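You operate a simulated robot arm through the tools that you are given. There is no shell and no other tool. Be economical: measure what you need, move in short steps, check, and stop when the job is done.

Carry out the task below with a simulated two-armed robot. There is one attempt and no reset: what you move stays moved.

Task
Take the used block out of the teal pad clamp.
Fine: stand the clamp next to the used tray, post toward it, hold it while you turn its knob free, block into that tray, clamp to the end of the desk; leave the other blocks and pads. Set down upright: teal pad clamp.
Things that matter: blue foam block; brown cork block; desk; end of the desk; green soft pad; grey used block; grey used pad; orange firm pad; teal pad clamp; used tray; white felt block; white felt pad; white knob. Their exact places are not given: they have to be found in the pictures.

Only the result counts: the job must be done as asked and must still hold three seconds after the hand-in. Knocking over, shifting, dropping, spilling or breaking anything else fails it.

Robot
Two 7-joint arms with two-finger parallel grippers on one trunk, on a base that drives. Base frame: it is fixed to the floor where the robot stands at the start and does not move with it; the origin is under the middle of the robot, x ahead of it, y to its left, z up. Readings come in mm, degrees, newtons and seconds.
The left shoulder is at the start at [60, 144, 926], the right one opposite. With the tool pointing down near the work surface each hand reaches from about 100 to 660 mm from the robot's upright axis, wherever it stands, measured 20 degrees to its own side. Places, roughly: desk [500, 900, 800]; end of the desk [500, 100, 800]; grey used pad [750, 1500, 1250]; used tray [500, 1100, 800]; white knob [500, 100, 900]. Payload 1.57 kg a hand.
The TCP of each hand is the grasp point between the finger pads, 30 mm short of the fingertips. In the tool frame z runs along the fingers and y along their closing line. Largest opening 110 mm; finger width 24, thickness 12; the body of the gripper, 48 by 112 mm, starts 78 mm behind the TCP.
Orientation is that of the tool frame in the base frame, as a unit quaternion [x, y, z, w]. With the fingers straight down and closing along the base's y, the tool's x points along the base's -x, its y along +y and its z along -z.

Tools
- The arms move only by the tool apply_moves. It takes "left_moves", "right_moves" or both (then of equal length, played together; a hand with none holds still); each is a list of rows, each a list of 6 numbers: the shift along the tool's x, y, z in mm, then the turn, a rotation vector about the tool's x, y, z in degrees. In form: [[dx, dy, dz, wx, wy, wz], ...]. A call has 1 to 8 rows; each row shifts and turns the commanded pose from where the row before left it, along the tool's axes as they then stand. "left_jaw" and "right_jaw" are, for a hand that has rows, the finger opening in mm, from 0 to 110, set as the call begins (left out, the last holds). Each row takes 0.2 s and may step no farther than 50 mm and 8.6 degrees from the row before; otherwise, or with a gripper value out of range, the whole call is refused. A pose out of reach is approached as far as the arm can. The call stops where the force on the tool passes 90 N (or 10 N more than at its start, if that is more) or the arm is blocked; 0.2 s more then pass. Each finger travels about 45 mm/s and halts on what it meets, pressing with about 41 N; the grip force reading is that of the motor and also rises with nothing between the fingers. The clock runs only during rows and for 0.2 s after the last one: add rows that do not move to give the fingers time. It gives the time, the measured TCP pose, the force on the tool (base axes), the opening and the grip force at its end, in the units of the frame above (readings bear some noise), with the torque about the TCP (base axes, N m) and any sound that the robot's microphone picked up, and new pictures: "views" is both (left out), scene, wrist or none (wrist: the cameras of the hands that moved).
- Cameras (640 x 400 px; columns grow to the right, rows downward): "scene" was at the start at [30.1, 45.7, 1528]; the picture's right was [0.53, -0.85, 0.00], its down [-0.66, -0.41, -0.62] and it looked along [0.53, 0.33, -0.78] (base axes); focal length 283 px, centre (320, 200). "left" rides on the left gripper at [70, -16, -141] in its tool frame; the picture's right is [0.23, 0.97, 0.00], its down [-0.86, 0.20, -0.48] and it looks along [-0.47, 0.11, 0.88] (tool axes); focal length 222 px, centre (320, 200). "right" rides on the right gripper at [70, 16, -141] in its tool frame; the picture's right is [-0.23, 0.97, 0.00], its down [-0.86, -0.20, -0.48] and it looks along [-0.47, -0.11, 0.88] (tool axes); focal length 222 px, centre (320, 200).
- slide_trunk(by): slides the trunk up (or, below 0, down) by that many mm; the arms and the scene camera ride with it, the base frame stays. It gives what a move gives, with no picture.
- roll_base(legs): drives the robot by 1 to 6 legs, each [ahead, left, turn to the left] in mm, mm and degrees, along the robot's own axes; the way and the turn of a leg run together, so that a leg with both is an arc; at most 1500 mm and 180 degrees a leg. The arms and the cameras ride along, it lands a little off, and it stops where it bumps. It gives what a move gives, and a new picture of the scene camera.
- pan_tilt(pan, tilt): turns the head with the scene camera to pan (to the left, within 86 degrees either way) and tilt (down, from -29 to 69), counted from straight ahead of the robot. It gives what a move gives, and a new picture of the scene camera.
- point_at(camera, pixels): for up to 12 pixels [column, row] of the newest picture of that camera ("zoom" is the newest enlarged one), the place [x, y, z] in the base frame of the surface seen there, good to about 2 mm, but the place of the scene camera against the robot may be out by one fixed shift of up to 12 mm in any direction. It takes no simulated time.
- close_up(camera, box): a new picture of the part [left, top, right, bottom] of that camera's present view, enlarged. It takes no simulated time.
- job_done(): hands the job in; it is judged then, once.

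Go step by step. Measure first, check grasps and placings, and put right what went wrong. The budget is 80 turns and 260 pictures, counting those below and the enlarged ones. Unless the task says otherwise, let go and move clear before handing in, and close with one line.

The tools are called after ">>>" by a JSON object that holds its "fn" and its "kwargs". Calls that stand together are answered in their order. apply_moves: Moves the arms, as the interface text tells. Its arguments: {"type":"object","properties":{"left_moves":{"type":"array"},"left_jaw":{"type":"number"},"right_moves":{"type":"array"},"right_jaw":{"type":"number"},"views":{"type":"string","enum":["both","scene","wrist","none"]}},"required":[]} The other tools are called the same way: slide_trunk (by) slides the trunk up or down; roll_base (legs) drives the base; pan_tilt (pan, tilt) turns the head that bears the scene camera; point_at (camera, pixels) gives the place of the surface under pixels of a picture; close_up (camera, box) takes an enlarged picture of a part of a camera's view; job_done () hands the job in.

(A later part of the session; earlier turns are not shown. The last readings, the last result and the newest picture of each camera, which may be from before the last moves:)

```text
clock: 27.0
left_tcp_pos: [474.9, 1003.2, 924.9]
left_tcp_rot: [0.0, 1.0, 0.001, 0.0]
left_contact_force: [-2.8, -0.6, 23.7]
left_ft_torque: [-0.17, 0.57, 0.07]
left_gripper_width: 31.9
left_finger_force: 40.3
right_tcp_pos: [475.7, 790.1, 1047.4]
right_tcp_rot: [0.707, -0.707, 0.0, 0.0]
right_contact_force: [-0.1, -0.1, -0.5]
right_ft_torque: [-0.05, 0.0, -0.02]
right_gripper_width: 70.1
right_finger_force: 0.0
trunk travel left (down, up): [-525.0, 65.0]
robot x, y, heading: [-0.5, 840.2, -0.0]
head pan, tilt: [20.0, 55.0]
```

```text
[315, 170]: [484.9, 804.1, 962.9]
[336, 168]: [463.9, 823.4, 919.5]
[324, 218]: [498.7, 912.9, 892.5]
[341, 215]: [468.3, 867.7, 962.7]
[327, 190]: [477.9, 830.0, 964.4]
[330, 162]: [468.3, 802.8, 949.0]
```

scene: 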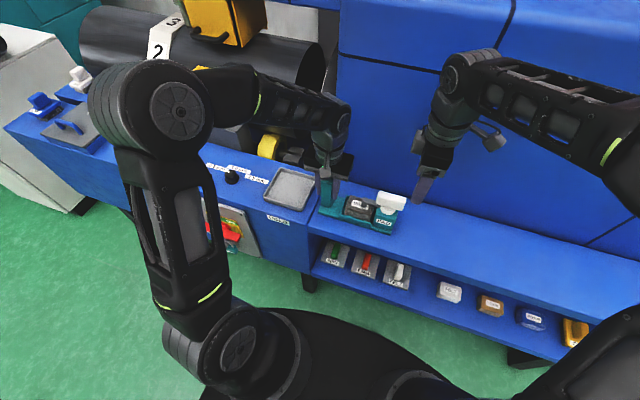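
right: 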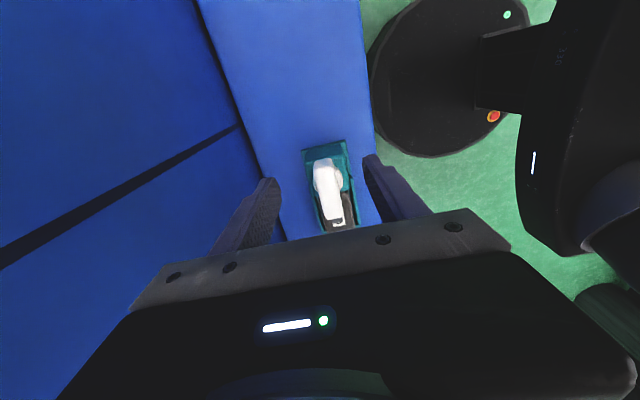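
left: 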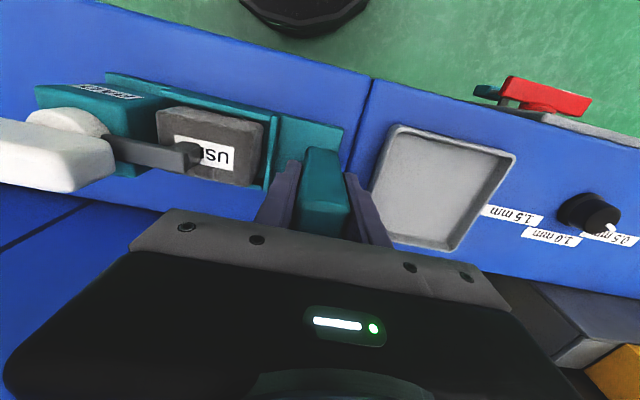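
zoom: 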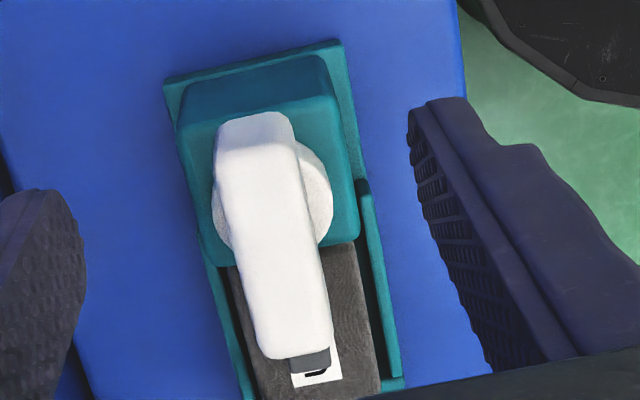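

The knob bar is centred near (477,840), top at 964. I'll move over it, lower to z≈961 and close gently.

>>> {"fn": "apply_moves", "kwargs": {"right_moves": [[-25, 0, 0, 0, 0, 0], [-24, -1, 0, 0, 0, 0], [0, 0, 45, 0, 0, 0], [0, 0, 41, 0, 0, 0], [0, 0, 0, 0, 0, 0]], "right_jaw": 70}}

>>> {"fn": "close_up", "kwargs": {"camera": "right", "box": [200, 100, 440, 250]}}

>>> {"fn": "close_up", "kwargs": {"camera": "scene", "box": [290, 120, 450, 220]}}

```text
clock: 28.2
left_tcp_pos: [475.4, 1003.3, 923.3]
left_tcp_rot: [0.001, 1.0, -0.001, 0.0]
left_contact_force: [-5.5, -3.7, 16.8]
left_ft_torque: [-0.45, 0.42, -0.18]
left_gripper_width: 31.9
left_finger_force: 40.1
right_tcp_pos: [478.9, 838.2, 962.0]
right_tcp_rot: [-0.707, 0.707, -0.001, 0.0]
right_contact_force: [-0.5, -0.4, -0.2]
right_ft_torque: [-0.02, 0.01, 0.01]
right_gripper_width: 69.9
right_finger_force: 0.2
trunk travel left (down, up): [-525.0, 65.0]
robot x, y, heading: [3.4, 839.4, -0.3]
head pan, tilt: [20.0, 55.0]
```

scene: 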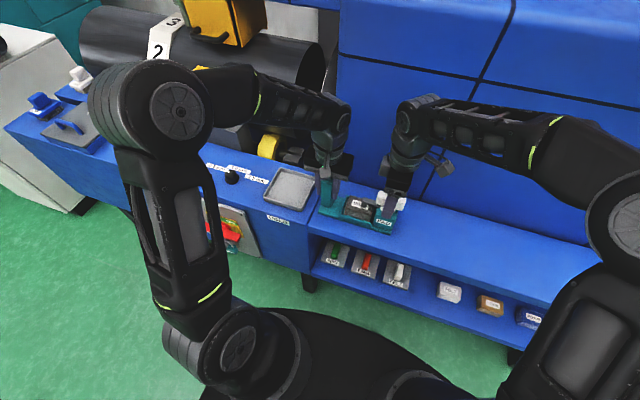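
right: 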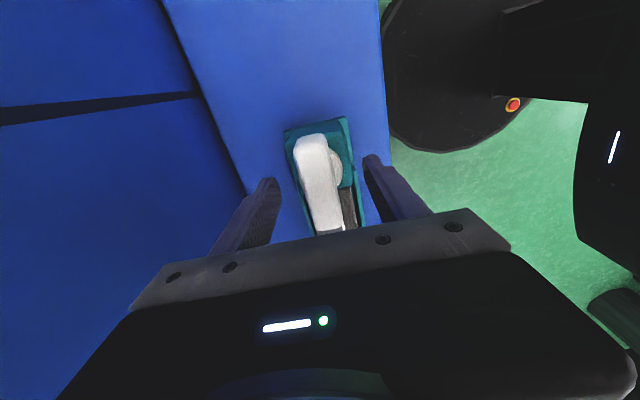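

```text
2.67 times, centred on (320, 175) of right
```

zoom: 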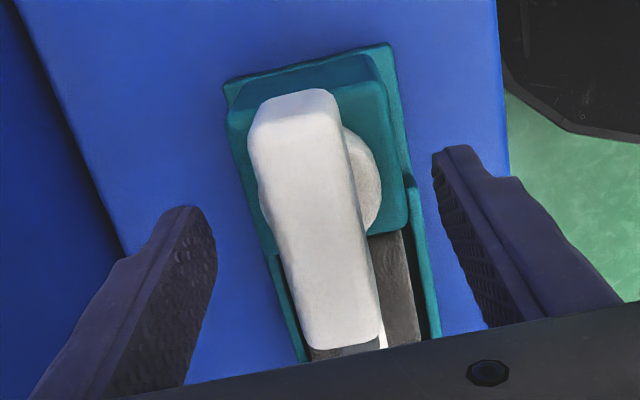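

```text
4.00 times, centred on (370, 170) of scene
```

zoom: 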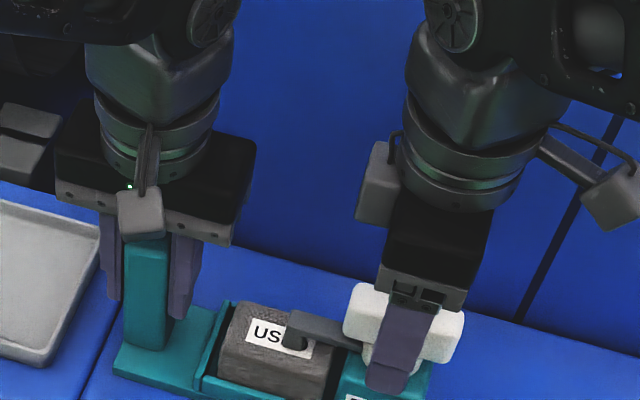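

The fingers straddle the bar. I'll close on it.

>>> {"fn": "apply_moves", "kwargs": {"right_moves": [[0, 0, 0, 0, 0, 0], [0, 0, 0, 0, 0, 0], [0, 0, 0, 0, 0, 0], [0, 0, 0, 0, 0, 0], [0, 0, 0, 0, 0, 0]], "right_jaw": 8, "views": "wrist"}}

```text
clock: 29.4
left_tcp_pos: [475.8, 1003.0, 924.5]
left_tcp_rot: [0.0, 1.0, -0.001, 0.0]
left_contact_force: [-7.9, -4.4, 13.8]
left_ft_torque: [-0.43, 0.45, -0.38]
left_gripper_width: 31.8
left_finger_force: 40.0
right_tcp_pos: [477.1, 838.0, 961.8]
right_tcp_rot: [-0.707, 0.707, 0.0, 0.001]
right_contact_force: [1.2, 0.3, -1.1]
right_ft_torque: [-0.08, 0.09, -0.03]
right_gripper_width: 23.7
right_finger_force: 34.5
trunk travel left (down, up): [-525.0, 65.0]
robot x, y, heading: [0.2, 842.6, 0.2]
head pan, tilt: [20.0, 55.0]
```

right: 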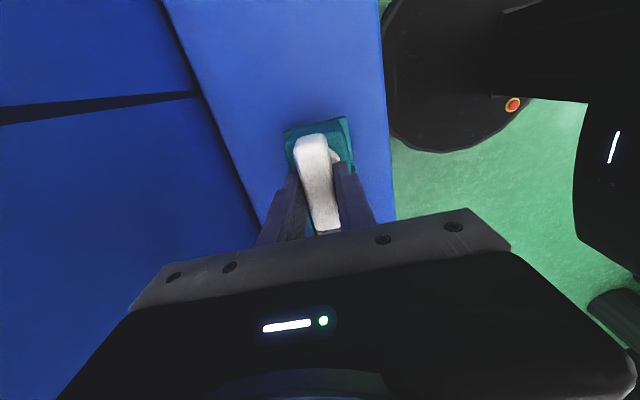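

The knob is gripped at 23.7 mm. I'll try a small counter-clockwise turn (seen from above) and watch the torque.

>>> {"fn": "apply_moves", "kwargs": {"right_moves": [[0, 0, 0, 0, 0, -4], [0, 0, 0, 0, 0, -4], [0, 0, 0, 0, 0, -4]], "views": "both"}}

>>> {"fn": "close_up", "kwargs": {"camera": "scene", "box": [290, 120, 450, 220]}}

```text
clock: 30.2
left_tcp_pos: [477.3, 1003.9, 923.9]
left_tcp_rot: [0.0, 1.0, 0.001, 0.0]
left_contact_force: [-11.6, -0.3, 14.3]
left_ft_torque: [-1.12, -0.43, 0.45]
left_gripper_width: 31.9
left_finger_force: 40.2
right_tcp_pos: [478.0, 836.5, 962.0]
right_tcp_rot: [0.776, -0.63, 0.0, -0.001]
right_contact_force: [8.4, -3.4, -0.3]
right_ft_torque: [0.2, 0.05, -1.55]
right_gripper_width: 28.1
right_finger_force: 38.4
trunk travel left (down, up): [-525.0, 65.0]
robot x, y, heading: [-1.9, 841.0, -0.1]
head pan, tilt: [20.0, 55.0]
```

scene: 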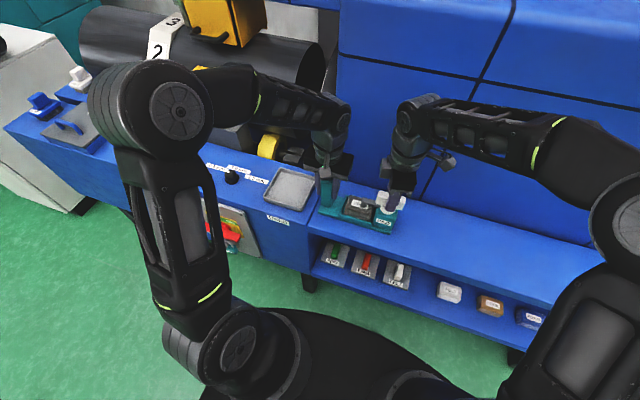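
right: 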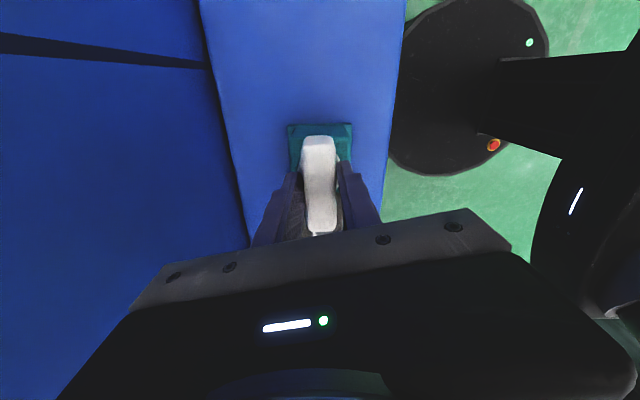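

```text
4.00 times, centred on (370, 170) of scene
```

zoom: 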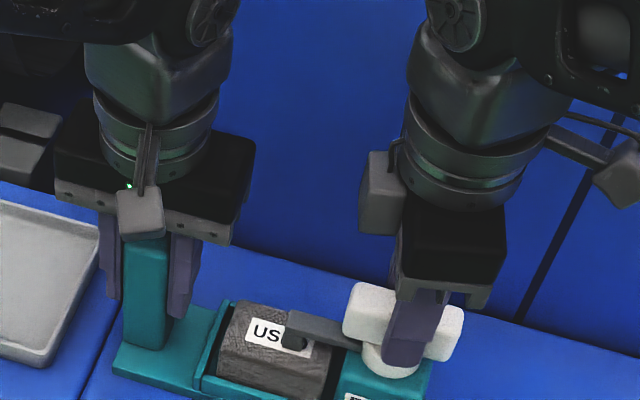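

The knob did not move: the jaws were wedged open to 28 mm at 1.5 N m. I'll go back and try clockwise.

>>> {"fn": "apply_moves", "kwargs": {"right_moves": [[0, 0, 0, 0, 0, 6], [0, 0, 0, 0, 0, 6], [0, 0, 0, 0, 0, 0], [0, 0, 0, 0, 0, 4], [0, 0, 0, 0, 0, 4], [0, 0, 0, 0, 0, 4]], "views": "both"}}

>>> {"fn": "close_up", "kwargs": {"camera": "scene", "box": [290, 120, 450, 220]}}

```text
clock: 31.6
left_tcp_pos: [477.0, 1003.2, 922.9]
left_tcp_rot: [0.001, 1.0, 0.001, 0.001]
left_contact_force: [-6.2, -4.9, 17.1]
left_ft_torque: [0.52, 0.2, -1.05]
left_gripper_width: 31.8
left_finger_force: 40.0
right_tcp_pos: [477.4, 839.4, 963.0]
right_tcp_rot: [-0.629, 0.777, 0.0, 0.0]
right_contact_force: [5.9, 10.2, -0.4]
right_ft_torque: [-0.08, -0.02, 0.02]
right_gripper_width: 23.8
right_finger_force: 36.0
trunk travel left (down, up): [-525.0, 65.0]
robot x, y, heading: [-0.5, 839.5, 0.3]
head pan, tilt: [20.0, 55.0]
```

scene: 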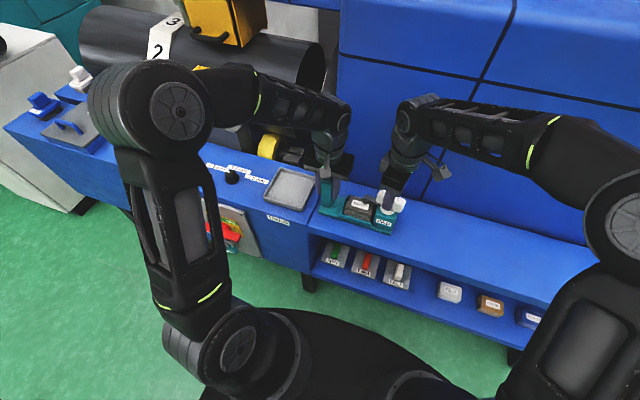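
right: 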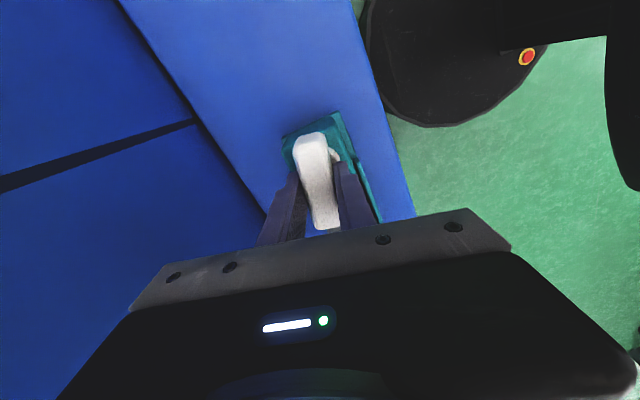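

```text
4.00 times, centred on (370, 170) of scene
```

zoom: 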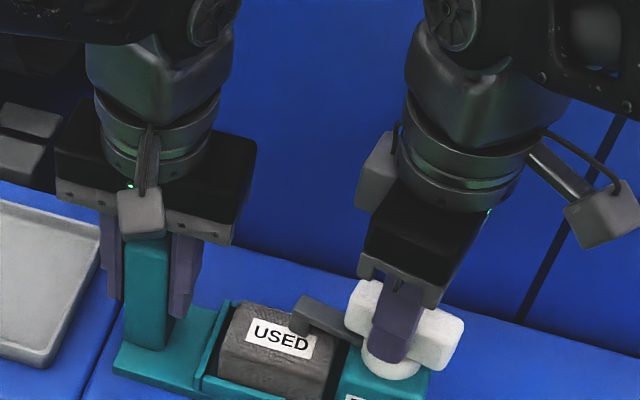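

Clockwise works: the arm swings off the block toward the wall and the width stays at 23.8. I'll keep turning.

>>> {"fn": "apply_moves", "kwargs": {"right_moves": [[0, 0, 0, 0, 0, 6], [0, 0, 0, 0, 0, 6], [0, 0, 0, 0, 0, 6], [0, 0, 0, 0, 0, 6], [0, 0, 0, 0, 0, 6], [0, 0, 0, 0, 0, 6]], "views": "none"}}

>>> {"fn": "apply_moves", "kwargs": {"right_moves": [[0, 0, 0, 0, 0, 6], [0, 0, 0, 0, 0, 6], [0, 0, 0, 0, 0, 6], [0, 0, 0, 0, 0, 6], [0, 0, 0, 0, 0, 6], [0, 0, 0, 0, 0, 6], [0, 0, 0, 0, 0, 6]], "views": "both"}}

>>> {"fn": "close_up", "kwargs": {"camera": "scene", "box": [290, 120, 450, 220]}}

```text
clock: 33.0
left_tcp_pos: [475.6, 1003.0, 924.6]
left_tcp_rot: [0.0, 1.0, 0.0, 0.001]
left_contact_force: [-7.6, -7.4, 17.2]
left_ft_torque: [0.26, -0.18, -1.22]
left_gripper_width: 32.1
left_finger_force: 40.2
right_tcp_pos: [478.2, 839.1, 961.7]
right_tcp_rot: [-0.357, 0.934, 0.0, 0.001]
right_contact_force: [8.0, 9.5, -0.3]
right_ft_torque: [0.19, -0.22, 0.0]
right_gripper_width: 23.2
right_finger_force: 36.0
trunk travel left (down, up): [-525.0, 65.0]
robot x, y, heading: [-1.1, 838.3, 0.0]
head pan, tilt: [20.0, 55.0]
```

```text
clock: 34.6
left_tcp_pos: [475.9, 1005.4, 924.5]
left_tcp_rot: [0.0, 1.0, 0.001, -0.001]
left_contact_force: [-6.3, -3.1, 13.5]
left_ft_torque: [-0.45, -0.24, -1.19]
left_gripper_width: 32.0
left_finger_force: 40.4
right_tcp_pos: [477.7, 837.4, 961.8]
right_tcp_rot: [0.002, 1.0, 0.0, 0.001]
right_contact_force: [8.7, -0.2, 3.0]
right_ft_torque: [-0.03, -0.49, 0.0]
right_gripper_width: 23.6
right_finger_force: 35.7
trunk travel left (down, up): [-525.0, 65.0]
robot x, y, heading: [-3.3, 841.0, 0.1]
head pan, tilt: [20.0, 55.0]
```

scene: 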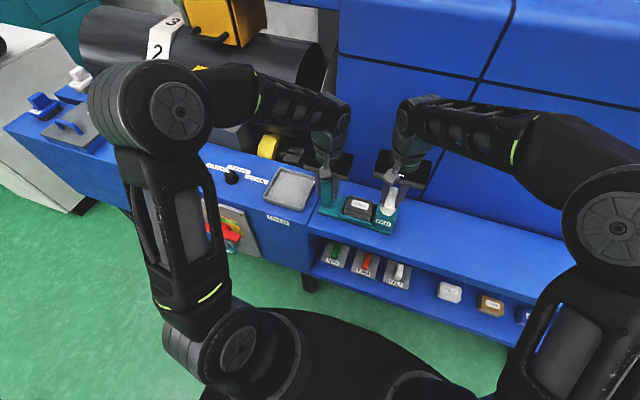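
right: 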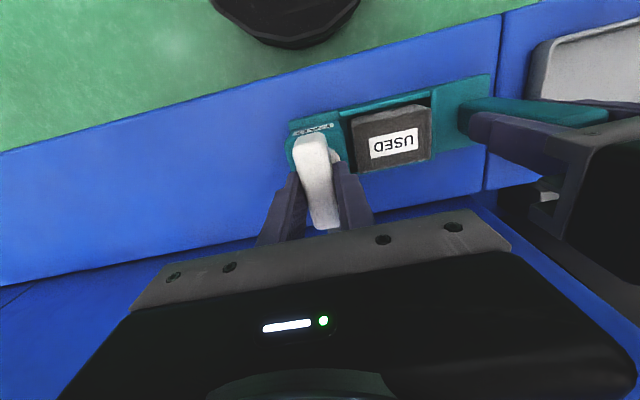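

```text
4.00 times, centred on (370, 170) of scene
```

zoom: 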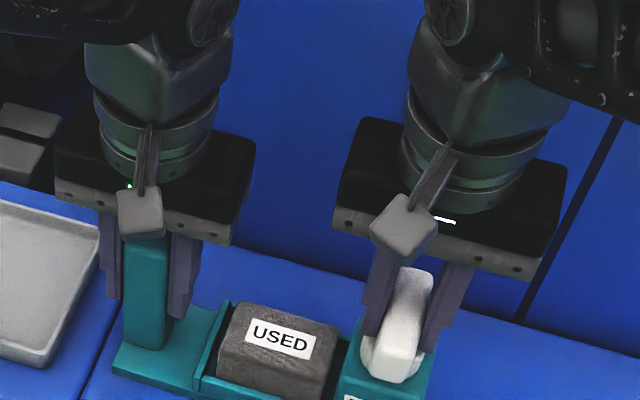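

The knob is turned 90° and the block is uncovered. I'll release the knob and withdraw the right hand first, with the left hand still holding the clamp.

>>> {"fn": "apply_moves", "kwargs": {"right_moves": [[0, 0, 0, 0, 0, 0], [0, 0, 0, 0, 0, 0], [0, 0, -30, 0, 0, 0], [0, 0, -45, 0, 0, 0], [0, -20, -45, 0, 0, 0], [30, -40, 0, 0, 0, 0], [30, -40, 0, 0, 0, 0], [30, -40, 0, 0, 0, 0]], "right_jaw": 60, "views": "scene"}}

>>> {"fn": "close_up", "kwargs": {"camera": "scene", "box": [290, 120, 450, 220]}}

```text
clock: 36.4
left_tcp_pos: [476.7, 1004.9, 924.2]
left_tcp_rot: [-0.001, 1.0, -0.001, -0.001]
left_contact_force: [-3.0, 0.3, 14.3]
left_ft_torque: [-0.29, -0.48, 0.41]
left_gripper_width: 32.1
left_finger_force: 40.1
right_tcp_pos: [388.0, 699.0, 1083.0]
right_tcp_rot: [0.0, 1.0, 0.0, 0.0]
right_contact_force: [0.0, -0.6, -0.2]
right_ft_torque: [0.0, 0.02, 0.04]
right_gripper_width: 60.1
right_finger_force: 0.1
trunk travel left (down, up): [-525.0, 65.0]
robot x, y, heading: [3.5, 842.2, -0.1]
head pan, tilt: [20.0, 55.0]
```

scene: 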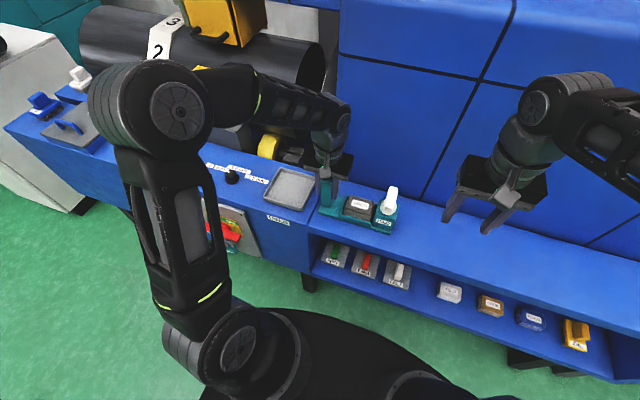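

```text
4.00 times, centred on (370, 170) of scene
```

zoom: 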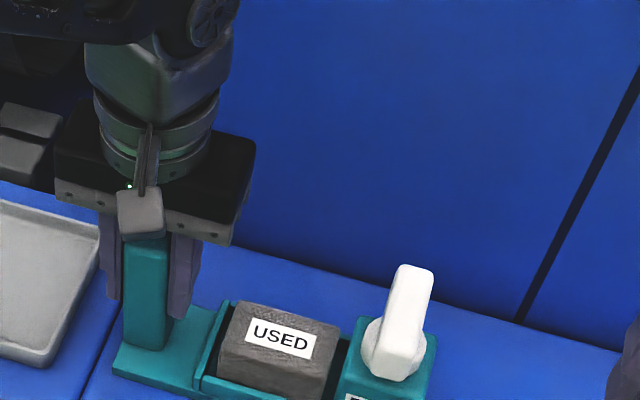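

The knob stayed turned and the block is free. Now the left hand releases the post, rises straight up and turns 90° for the block.

>>> {"fn": "apply_moves", "kwargs": {"left_moves": [[0, 0, 0, 0, 0, 0], [0, 0, 0, 0, 0, 0], [0, 0, 0, 0, 0, 0], [0, 0, -40, 0, 0, 0], [0, 0, -45, 0, 0, 0], [0, 0, -45, 0, 0, 0], [0, 0, 0, 0, 0, 0]], "left_jaw": 70, "views": "wrist"}}

>>> {"fn": "apply_moves", "kwargs": {"left_moves": [[0, 0, 0, 0, 0, 8.5], [0, 0, 0, 0, 0, 8.5], [0, 0, 0, 0, 0, 8.5], [0, 0, 0, 0, 0, 8.5], [0, 0, 0, 0, 0, 8.5], [0, 0, 0, 0, 0, 8.5], [0, 0, 0, 0, 0, 8.5], [0, 0, 0, 0, 0, 8.5]], "views": "none"}}

>>> {"fn": "apply_moves", "kwargs": {"left_moves": [[0, 0, 0, 0, 0, 8.5], [0, 0, 0, 0, 0, 8.5], [0, 0, 0, 0, 0, 5], [0, 0, 0, 0, 0, 0]], "views": "both"}}

```text
clock: 38.0
left_tcp_pos: [475.9, 1004.7, 1053.1]
left_tcp_rot: [0.0, 1.0, 0.0, 0.0]
left_contact_force: [-0.1, -1.1, 0.0]
left_ft_torque: [-0.04, 0.01, 0.02]
left_gripper_width: 70.3
left_finger_force: 0.1
right_tcp_pos: [388.0, 699.5, 1082.4]
right_tcp_rot: [0.0, 1.0, 0.0, 0.0]
right_contact_force: [-0.5, 0.8, -0.2]
right_ft_torque: [-0.02, 0.03, 0.02]
right_gripper_width: 60.4
right_finger_force: 0.1
trunk travel left (down, up): [-525.0, 65.0]
robot x, y, heading: [-4.3, 841.6, 0.1]
head pan, tilt: [20.0, 55.0]
```

left: 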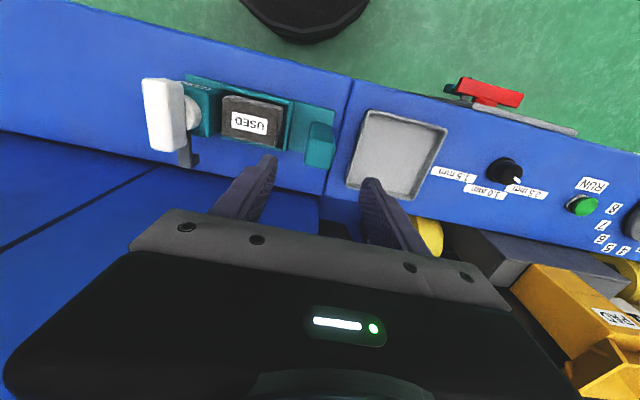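

```text
clock: 39.8
left_tcp_pos: [477.6, 1004.4, 1052.4]
left_tcp_rot: [0.56, 0.828, 0.0, 0.0]
left_contact_force: [0.5, 0.3, 0.0]
left_ft_torque: [-0.02, 0.0, 0.0]
left_gripper_width: 69.9
left_finger_force: 0.0
right_tcp_pos: [388.9, 699.9, 1082.8]
right_tcp_rot: [0.0, 1.0, -0.001, 0.0]
right_contact_force: [0.1, 0.6, -0.2]
right_ft_torque: [0.04, 0.02, -0.01]
right_gripper_width: 59.9
right_finger_force: 0.1
trunk travel left (down, up): [-525.0, 65.0]
robot x, y, heading: [1.6, 841.4, 0.1]
head pan, tilt: [20.0, 55.0]
```

```text
clock: 40.8
left_tcp_pos: [477.3, 1003.6, 1052.1]
left_tcp_rot: [0.708, 0.706, 0.0, -0.001]
left_contact_force: [0.4, 0.6, -0.8]
left_ft_torque: [-0.02, 0.0, 0.0]
left_gripper_width: 70.0
left_finger_force: 0.0
right_tcp_pos: [388.5, 699.8, 1082.9]
right_tcp_rot: [0.0, 1.0, 0.0, -0.001]
right_contact_force: [-0.1, 0.5, -0.3]
right_ft_torque: [0.0, 0.02, -0.03]
right_gripper_width: 59.7
right_finger_force: 0.0
trunk travel left (down, up): [-525.0, 65.0]
robot x, y, heading: [-3.4, 839.5, -0.1]
head pan, tilt: [20.0, 55.0]
```

scene: 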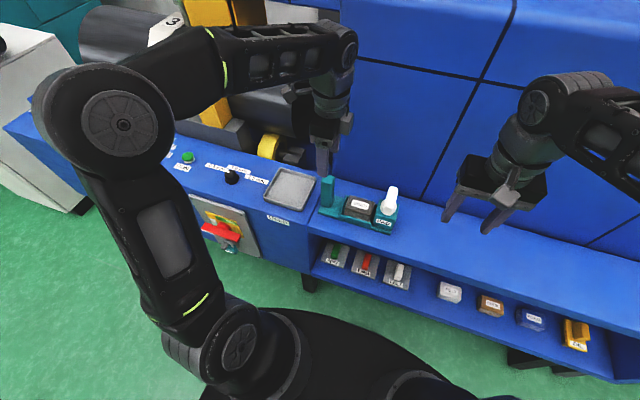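
left: 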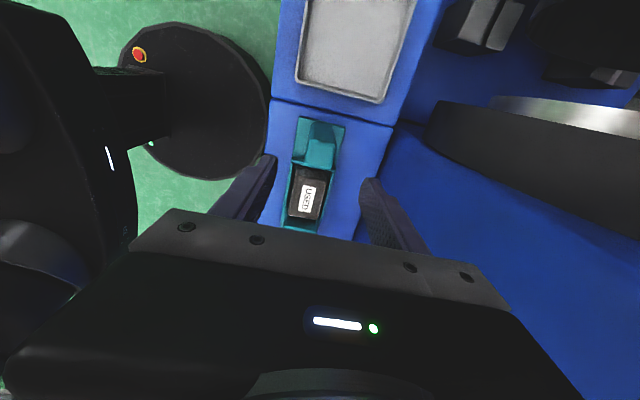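

The left hand is turned with its camera on the tray side. I'll measure the block before moving over it.

>>> {"fn": "close_up", "kwargs": {"camera": "left", "box": [260, 100, 420, 240]}}

>>> {"fn": "point_at", "kwargs": {"camera": "left", "pixels": [[294, 172], [323, 174], [318, 216], [290, 214], [307, 195], [289, 190], [327, 190], [308, 165]]}}

```text
2.86 times, centred on (340, 170) of left
```

zoom: 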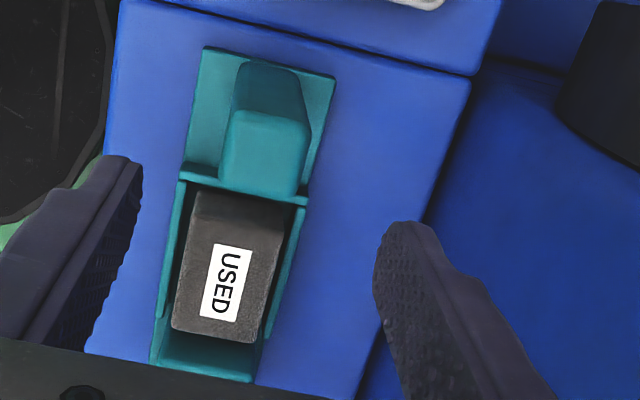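

```text
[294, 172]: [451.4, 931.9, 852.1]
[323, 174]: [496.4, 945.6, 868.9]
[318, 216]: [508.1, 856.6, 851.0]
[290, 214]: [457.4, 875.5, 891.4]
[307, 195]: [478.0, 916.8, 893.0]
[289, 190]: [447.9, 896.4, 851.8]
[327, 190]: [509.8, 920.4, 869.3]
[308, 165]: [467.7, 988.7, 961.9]
```

The block centre is (478,916), top at 892, with low side walls at 870. I'll move over it and lower to TCP z≈903, so the tips stay just above the walls.

>>> {"fn": "apply_moves", "kwargs": {"left_moves": [[-44, 0, 0, 0, 0, 0], [-44, 1, 0, 0, 0, 0], [0, 0, 45, 0, 0, 0], [0, 0, 45, 0, 0, 0], [0, 0, 40, 0, 0, 0], [0, 0, 19, 0, 0, 0], [0, 0, 0, 0, 0, 0]], "left_jaw": 70}}

>>> {"fn": "close_up", "kwargs": {"camera": "left", "box": [200, 80, 440, 240]}}

>>> {"fn": "close_up", "kwargs": {"camera": "scene", "box": [290, 140, 450, 240]}}

```text
clock: 42.4
left_tcp_pos: [478.2, 917.0, 902.7]
left_tcp_rot: [0.707, 0.707, 0.0, 0.0]
left_contact_force: [0.7, 0.1, -0.6]
left_ft_torque: [0.03, 0.01, -0.01]
left_gripper_width: 70.0
left_finger_force: 0.1
right_tcp_pos: [389.3, 698.9, 1082.8]
right_tcp_rot: [0.001, 1.0, 0.0, 0.0]
right_contact_force: [-0.1, 1.1, -0.5]
right_ft_torque: [0.02, -0.01, 0.04]
right_gripper_width: 60.0
right_finger_force: 0.0
trunk travel left (down, up): [-525.0, 65.0]
robot x, y, heading: [0.2, 841.0, -0.2]
head pan, tilt: [20.0, 55.0]
```

scene: 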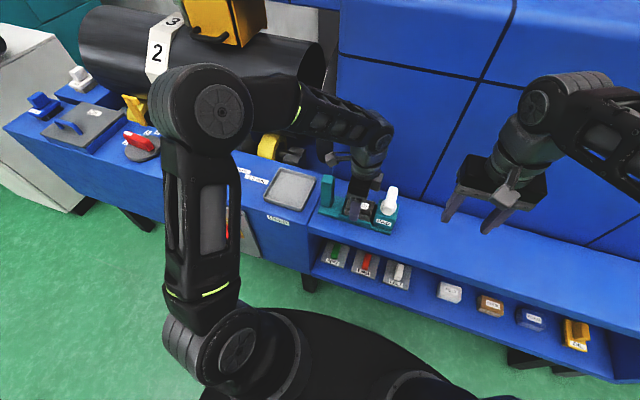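
left: 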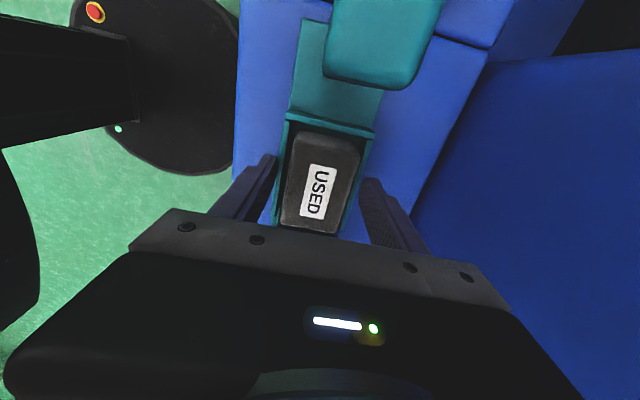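

```text
2.50 times, centred on (320, 160) of left
```

zoom: 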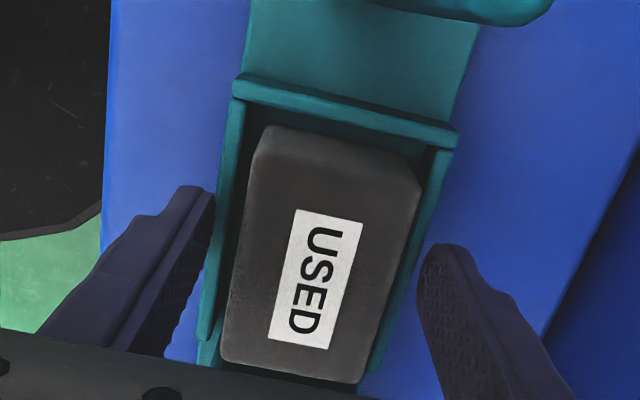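

```text
4.00 times, centred on (370, 190) of scene
```

zoom: 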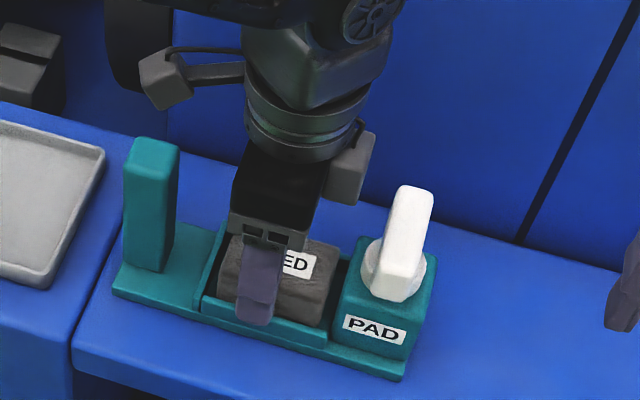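

The fingers straddle the block above the walls. I'll close on it, then lift slowly.

>>> {"fn": "apply_moves", "kwargs": {"left_moves": [[0, 0, 0, 0, 0, 0], [0, 0, 0, 0, 0, 0], [0, 0, 0, 0, 0, 0], [0, 0, 0, 0, 0, 0], [0, 0, -8, 0, 0, 0], [0, 0, -12, 0, 0, 0], [0, 0, 0, 0, 0, 0]], "left_jaw": 25}}

>>> {"fn": "close_up", "kwargs": {"camera": "scene", "box": [290, 140, 450, 240]}}

```text
clock: 44.0
left_tcp_pos: [476.6, 917.3, 923.6]
left_tcp_rot: [0.707, 0.707, 0.0, 0.0]
left_contact_force: [-0.1, -0.2, 0.0]
left_ft_torque: [0.0, -0.01, -0.02]
left_gripper_width: 48.9
left_finger_force: 40.9
right_tcp_pos: [388.2, 700.5, 1081.9]
right_tcp_rot: [0.0, 1.0, 0.0, 0.0]
right_contact_force: [-0.6, 0.4, -1.5]
right_ft_torque: [0.01, 0.01, -0.01]
right_gripper_width: 60.1
right_finger_force: 0.0
trunk travel left (down, up): [-525.0, 65.0]
robot x, y, heading: [2.7, 839.8, -0.3]
head pan, tilt: [20.0, 55.0]
```

scene: 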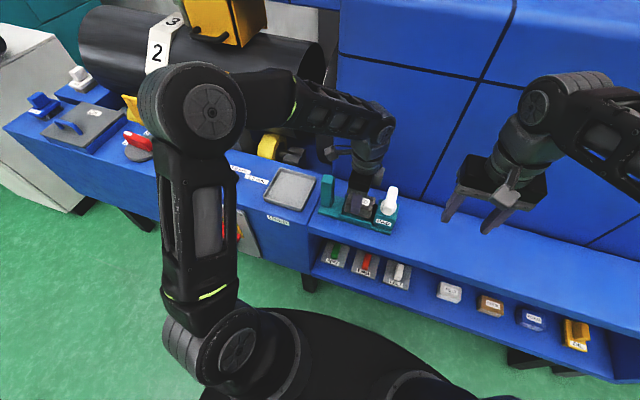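
left: 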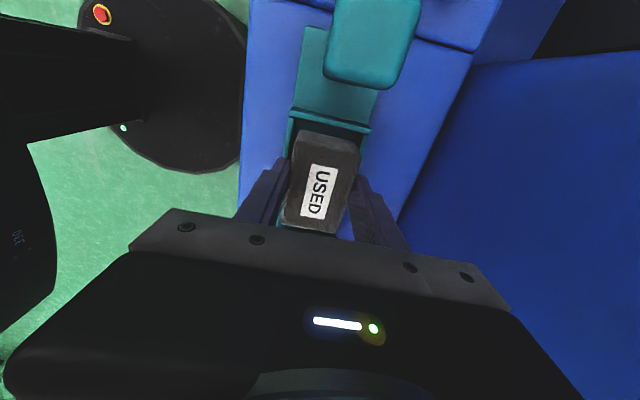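

```text
4.00 times, centred on (370, 190) of scene
```

zoom: 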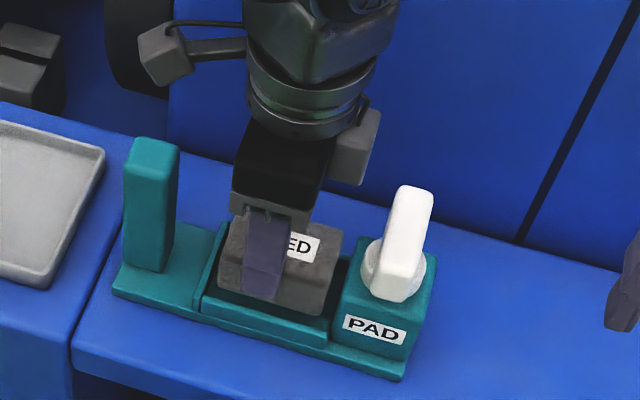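

The block is out cleanly and the clamp stayed put. I'll raise it above the post and carry it over the tray.

>>> {"fn": "apply_moves", "kwargs": {"left_moves": [[0, 0, -40, 0, 0, 0], [0, 0, -40, 0, 0, 0], [0, 0, -40, 0, 0, 0], [42, 2, 0, 0, 0, 0], [42, 2, 0, 0, 0, 0], [42, 2, 0, 0, 0, 0], [42, 2, 0, 0, 0, 0], [40, 2, 0, 0, 0, 0]]}}

>>> {"fn": "close_up", "kwargs": {"camera": "scene", "box": [210, 120, 370, 220]}}

```text
clock: 45.8
left_tcp_pos: [489.0, 1123.6, 1044.9]
left_tcp_rot: [0.707, 0.708, 0.0, 0.0]
left_contact_force: [-0.2, 1.1, -0.5]
left_ft_torque: [-0.02, -0.03, -0.01]
left_gripper_width: 48.6
left_finger_force: 40.6
right_tcp_pos: [388.4, 700.2, 1082.9]
right_tcp_rot: [-0.001, 1.0, 0.0, 0.0]
right_contact_force: [0.0, 1.0, 0.5]
right_ft_torque: [-0.01, 0.02, 0.02]
right_gripper_width: 60.1
right_finger_force: 0.1
trunk travel left (down, up): [-525.0, 65.0]
robot x, y, heading: [-0.3, 840.4, 0.0]
head pan, tilt: [20.0, 55.0]
```

scene: 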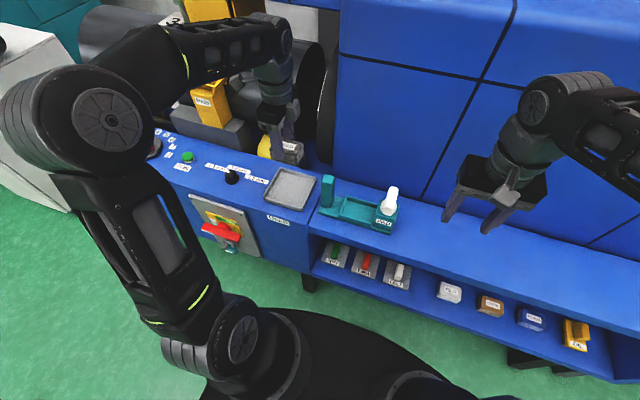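
left: 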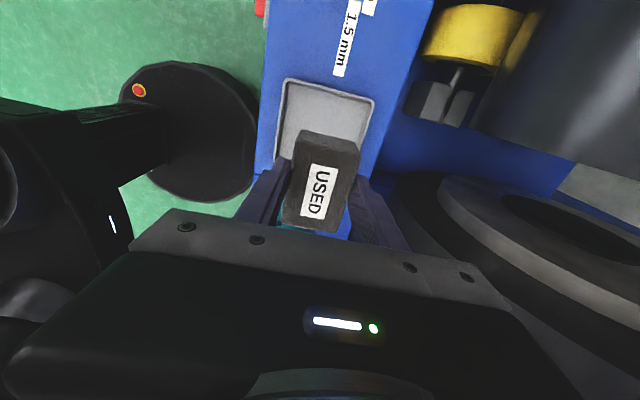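

```text
4.00 times, centred on (290, 170) of scene
```

zoom: 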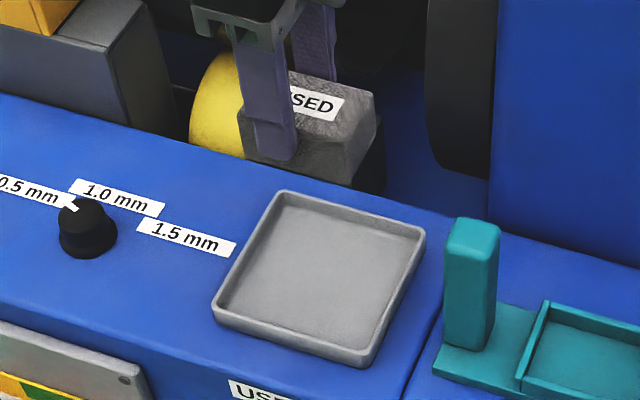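

The block is over the tray. The roller ring at left-camera (470,215) looks close to the gripper, so I'll measure it, the tray and the block.

>>> {"fn": "point_at", "kwargs": {"camera": "left", "pixels": [[450, 210], [480, 180], [440, 100], [470, 60], [520, 300], [284, 90], [372, 100], [318, 200], [305, 130], [355, 150], [490, 250], [430, 180]]}}

>>> {"fn": "point_at", "kwargs": {"camera": "scene", "pixels": [[266, 197], [279, 170], [314, 180], [300, 209], [290, 190], [310, 100], [265, 148]]}}

```text
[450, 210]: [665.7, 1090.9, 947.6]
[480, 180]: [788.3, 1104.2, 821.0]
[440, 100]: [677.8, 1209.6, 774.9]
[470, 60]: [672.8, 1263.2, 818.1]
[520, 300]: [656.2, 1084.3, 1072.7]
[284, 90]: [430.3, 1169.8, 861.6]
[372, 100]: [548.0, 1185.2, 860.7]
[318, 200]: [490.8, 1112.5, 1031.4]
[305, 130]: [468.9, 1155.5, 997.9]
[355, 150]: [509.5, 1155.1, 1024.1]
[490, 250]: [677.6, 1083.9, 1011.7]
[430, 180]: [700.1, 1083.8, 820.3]
```

```text
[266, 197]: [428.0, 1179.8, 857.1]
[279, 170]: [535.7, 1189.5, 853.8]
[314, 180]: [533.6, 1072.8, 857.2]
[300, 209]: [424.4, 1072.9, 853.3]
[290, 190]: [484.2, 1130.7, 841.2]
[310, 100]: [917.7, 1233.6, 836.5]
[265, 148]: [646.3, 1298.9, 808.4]
```

The rollers stand beyond x≈655, so there's room. I'll lower the block into the tray.

>>> {"fn": "apply_moves", "kwargs": {"left_moves": [[0, 0, 45, 0, 0, 0], [0, 0, 45, 0, 0, 0], [0, 0, 35, 0, 0, 0], [0, 0, 15, 0, 0, 0], [0, 0, 5, 0, 0, 0], [0, 0, 0, 0, 0, 0]]}}

>>> {"fn": "close_up", "kwargs": {"camera": "scene", "box": [210, 130, 370, 230]}}

```text
clock: 47.2
left_tcp_pos: [488.6, 1125.1, 898.7]
left_tcp_rot: [0.707, 0.707, 0.001, -0.001]
left_contact_force: [0.5, -0.5, 0.3]
left_ft_torque: [-0.03, 0.05, -0.02]
left_gripper_width: 48.9
left_finger_force: 41.7
right_tcp_pos: [389.5, 700.3, 1083.1]
right_tcp_rot: [0.0, 1.0, 0.0, 0.0]
right_contact_force: [0.0, -0.6, 0.2]
right_ft_torque: [0.02, 0.02, -0.02]
right_gripper_width: 59.8
right_finger_force: 0.1
trunk travel left (down, up): [-525.0, 65.0]
robot x, y, heading: [-4.6, 838.9, 0.0]
head pan, tilt: [20.0, 55.0]
```

scene: 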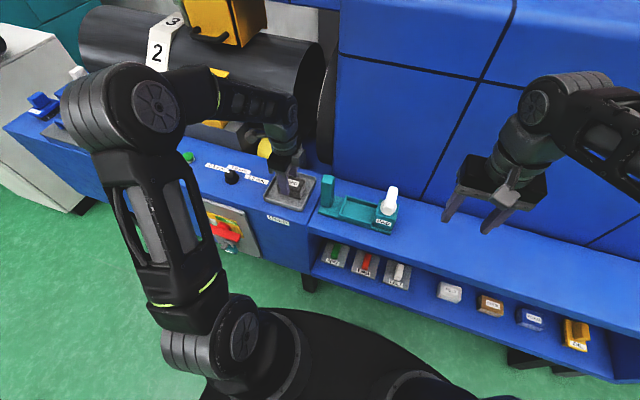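
left: 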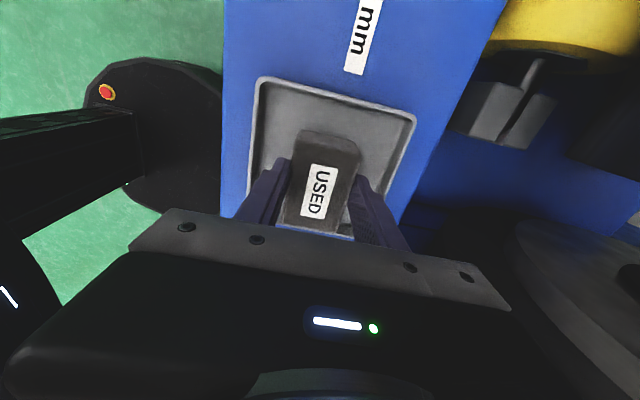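

```text
4.00 times, centred on (290, 180) of scene
```

zoom: 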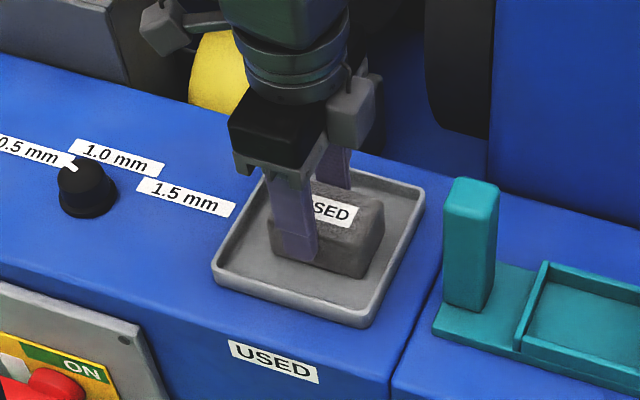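

There's no contact force yet, so I'll creep down until the floor is felt.

>>> {"fn": "apply_moves", "kwargs": {"left_moves": [[0, 0, 1, 0, 0, 0], [0, 0, 1, 0, 0, 0], [0, 0, 0, 0, 0, 0]], "views": "none"}}

```text
clock: 48.0
left_tcp_pos: [487.6, 1123.8, 897.2]
left_tcp_rot: [0.707, 0.707, 0.0, 0.001]
left_contact_force: [-0.2, 0.9, 6.4]
left_ft_torque: [-0.1, 0.05, 0.03]
left_gripper_width: 48.9
left_finger_force: 41.0
right_tcp_pos: [388.0, 700.3, 1083.9]
right_tcp_rot: [0.0, 1.0, 0.0, 0.0]
right_contact_force: [-0.6, -0.4, 0.1]
right_ft_torque: [0.01, -0.01, 0.0]
right_gripper_width: 60.1
right_finger_force: 0.0
trunk travel left (down, up): [-525.0, 65.0]
robot x, y, heading: [-0.3, 843.9, -0.2]
head pan, tilt: [20.0, 55.0]
```

The block is on the tray floor with a light 6 N. I'll release it and rise.

>>> {"fn": "apply_moves", "kwargs": {"left_moves": [[0, 0, 0, 0, 0, 0], [0, 0, 0, 0, 0, 0], [0, 0, 0, 0, 0, 0], [0, 0, -40, 0, 0, 0], [0, 0, -45, 0, 0, 0], [0, 0, -45, 0, 0, 0], [0, 0, -25, 0, 0, 0], [0, 0, 0, 0, 0, 0]], "left_jaw": 72}}

>>> {"fn": "close_up", "kwargs": {"camera": "scene", "box": [230, 140, 430, 265]}}

>>> {"fn": "apply_moves", "kwargs": {"left_moves": [[0, 0, 0, 0, 0, -8.5], [0, 0, 0, 0, 0, -8.5], [0, 0, 0, 0, 0, -8.5], [0, 0, 0, 0, 0, -8.5], [0, 0, 0, 0, 0, -8.5], [0, 0, 0, 0, 0, -8.5], [0, 0, 0, 0, 0, -8.5], [0, 0, 0, 0, 0, -8.5]], "views": "none"}}

>>> {"fn": "apply_moves", "kwargs": {"left_moves": [[0, 0, 0, 0, 0, -8.5], [0, 0, 0, 0, 0, -8.5], [0, 0, 0, 0, 0, -5], [5, -40, 0, 0, 0, 0], [5, -40, 0, 0, 0, 0], [1, -40, 0, 0, 0, 0], [0, 0, 0, 0, 0, 0]], "left_jaw": 80, "views": "both"}}

```text
clock: 49.8
left_tcp_pos: [488.8, 1125.1, 1054.5]
left_tcp_rot: [0.707, 0.707, 0.0, 0.0]
left_contact_force: [0.5, -0.3, 1.0]
left_ft_torque: [-0.01, -0.03, 0.0]
left_gripper_width: 72.1
left_finger_force: 0.0
right_tcp_pos: [389.5, 698.8, 1083.5]
right_tcp_rot: [0.0, 1.0, 0.0, 0.0]
right_contact_force: [-0.4, -0.2, 0.3]
right_ft_torque: [-0.05, -0.02, -0.04]
right_gripper_width: 60.0
right_finger_force: 0.0
trunk travel left (down, up): [-525.0, 65.0]
robot x, y, heading: [4.2, 842.2, 0.0]
head pan, tilt: [20.0, 55.0]
```

scene: 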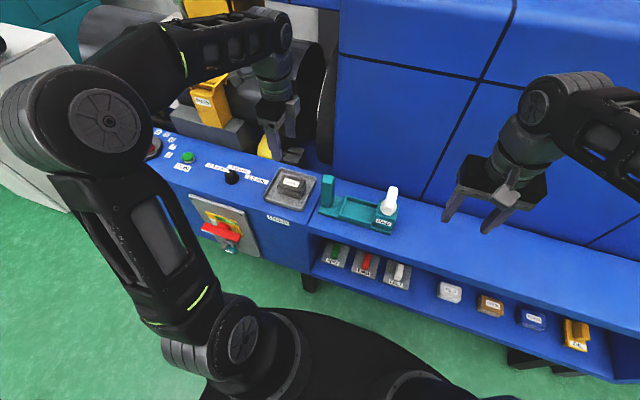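
left: 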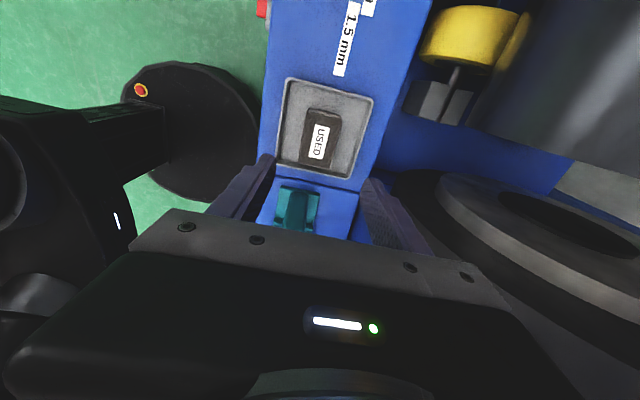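

```text
3.20 times, centred on (330, 202) of scene
```

zoom: 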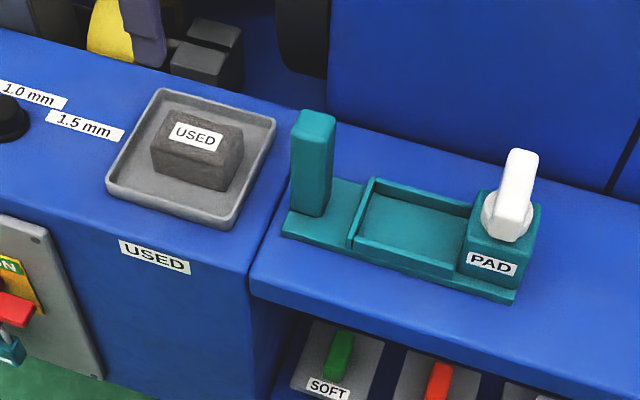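

```text
clock: 51.6
left_tcp_pos: [488.0, 1124.4, 1052.4]
left_tcp_rot: [0.19, 0.982, 0.0, 0.001]
left_contact_force: [0.0, -0.1, -0.9]
left_ft_torque: [0.01, 0.03, -0.01]
left_gripper_width: 72.1
left_finger_force: 0.0
right_tcp_pos: [388.9, 698.8, 1082.4]
right_tcp_rot: [0.0, 1.0, 0.001, 0.0]
right_contact_force: [0.2, 0.0, 0.2]
right_ft_torque: [0.01, -0.02, 0.04]
right_gripper_width: 59.9
right_finger_force: 0.0
trunk travel left (down, up): [-525.0, 65.0]
robot x, y, heading: [2.5, 842.3, -0.0]
head pan, tilt: [20.0, 55.0]
```

```text
clock: 53.2
left_tcp_pos: [477.9, 1004.4, 1051.3]
left_tcp_rot: [-0.001, 1.0, 0.0, 0.0]
left_contact_force: [0.5, -0.4, 0.2]
left_ft_torque: [-0.03, -0.02, 0.03]
left_gripper_width: 80.2
left_finger_force: 0.1
right_tcp_pos: [388.7, 699.7, 1082.4]
right_tcp_rot: [0.0, 1.0, 0.0, 0.001]
right_contact_force: [0.0, -0.4, -0.2]
right_ft_torque: [0.01, -0.03, 0.02]
right_gripper_width: 60.1
right_finger_force: 0.0
trunk travel left (down, up): [-525.0, 65.0]
robot x, y, heading: [-1.2, 844.0, 0.0]
head pan, tilt: [20.0, 55.0]
```

scene: 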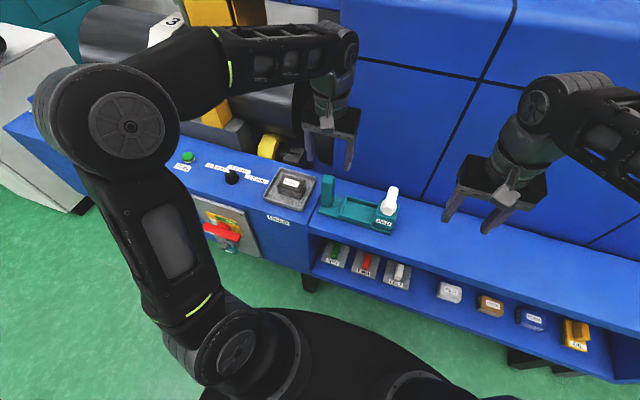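
left: 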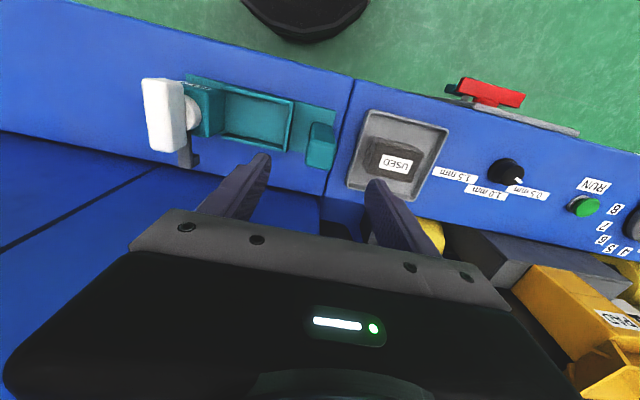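

The block is in the tray. Now I'll grip the post again.

>>> {"fn": "apply_moves", "kwargs": {"left_moves": [[0, 0, 45, 0, 0, 0], [0, 0, 45, 0, 0, 0], [0, 0, 36, 0, 0, 0], [0, 0, 0, 0, 0, 0]], "left_jaw": 80, "views": "wrist"}}

>>> {"fn": "apply_moves", "kwargs": {"left_moves": [[0, 0, 0, 0, 0, 0], [0, 0, 0, 0, 0, 0], [0, 0, 0, 0, 0, 0], [0, 0, 0, 0, 0, 0], [0, 0, -15, 0, 0, 0], [0, 0, -25, 0, 0, 0], [0, 0, -15, 0, 0, 0], [0, 0, 0, 0, 0, 0]], "left_jaw": 10, "views": "both"}}

```text
clock: 54.2
left_tcp_pos: [476.7, 1004.7, 926.4]
left_tcp_rot: [0.0, 1.0, -0.001, 0.0]
left_contact_force: [0.4, 0.5, 1.2]
left_ft_torque: [-0.02, 0.0, 0.01]
left_gripper_width: 79.8
left_finger_force: 0.1
right_tcp_pos: [389.0, 699.4, 1081.5]
right_tcp_rot: [-0.001, 1.0, 0.001, 0.0]
right_contact_force: [-0.5, 0.1, 0.6]
right_ft_torque: [-0.05, 0.03, 0.02]
right_gripper_width: 60.2
right_finger_force: 0.0
trunk travel left (down, up): [-525.0, 65.0]
robot x, y, heading: [-0.7, 845.7, 0.0]
head pan, tilt: [20.0, 55.0]
```

left: 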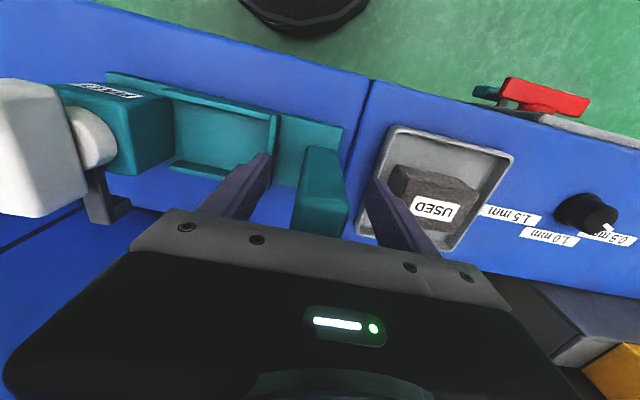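

```text
clock: 56.0
left_tcp_pos: [477.1, 1002.6, 982.8]
left_tcp_rot: [0.0, 1.0, 0.0, 0.0]
left_contact_force: [-0.3, 0.2, -5.0]
left_ft_torque: [0.54, 0.0, -0.02]
left_gripper_width: 31.8
left_finger_force: 40.2
right_tcp_pos: [389.4, 700.2, 1082.7]
right_tcp_rot: [0.0, 1.0, 0.0, 0.001]
right_contact_force: [0.8, 0.1, 0.3]
right_ft_torque: [0.0, 0.02, 0.03]
right_gripper_width: 59.8
right_finger_force: 0.2
trunk travel left (down, up): [-525.0, 65.0]
robot x, y, heading: [0.8, 841.0, -0.1]
head pan, tilt: [20.0, 55.0]
```

scene: 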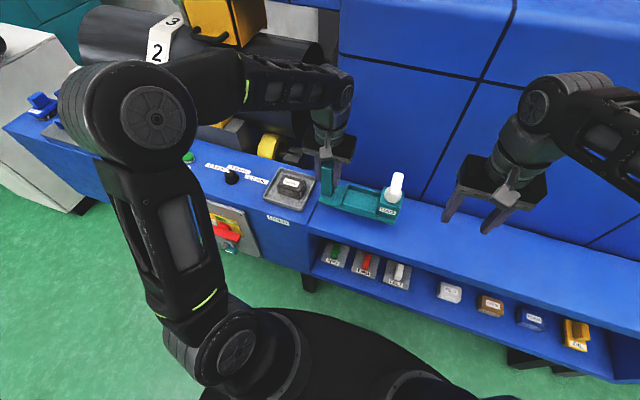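
left: 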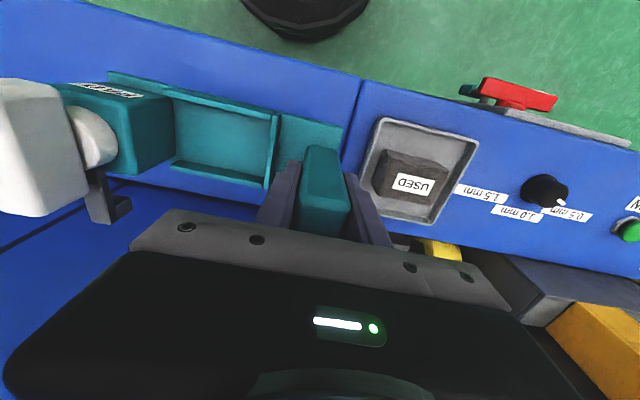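

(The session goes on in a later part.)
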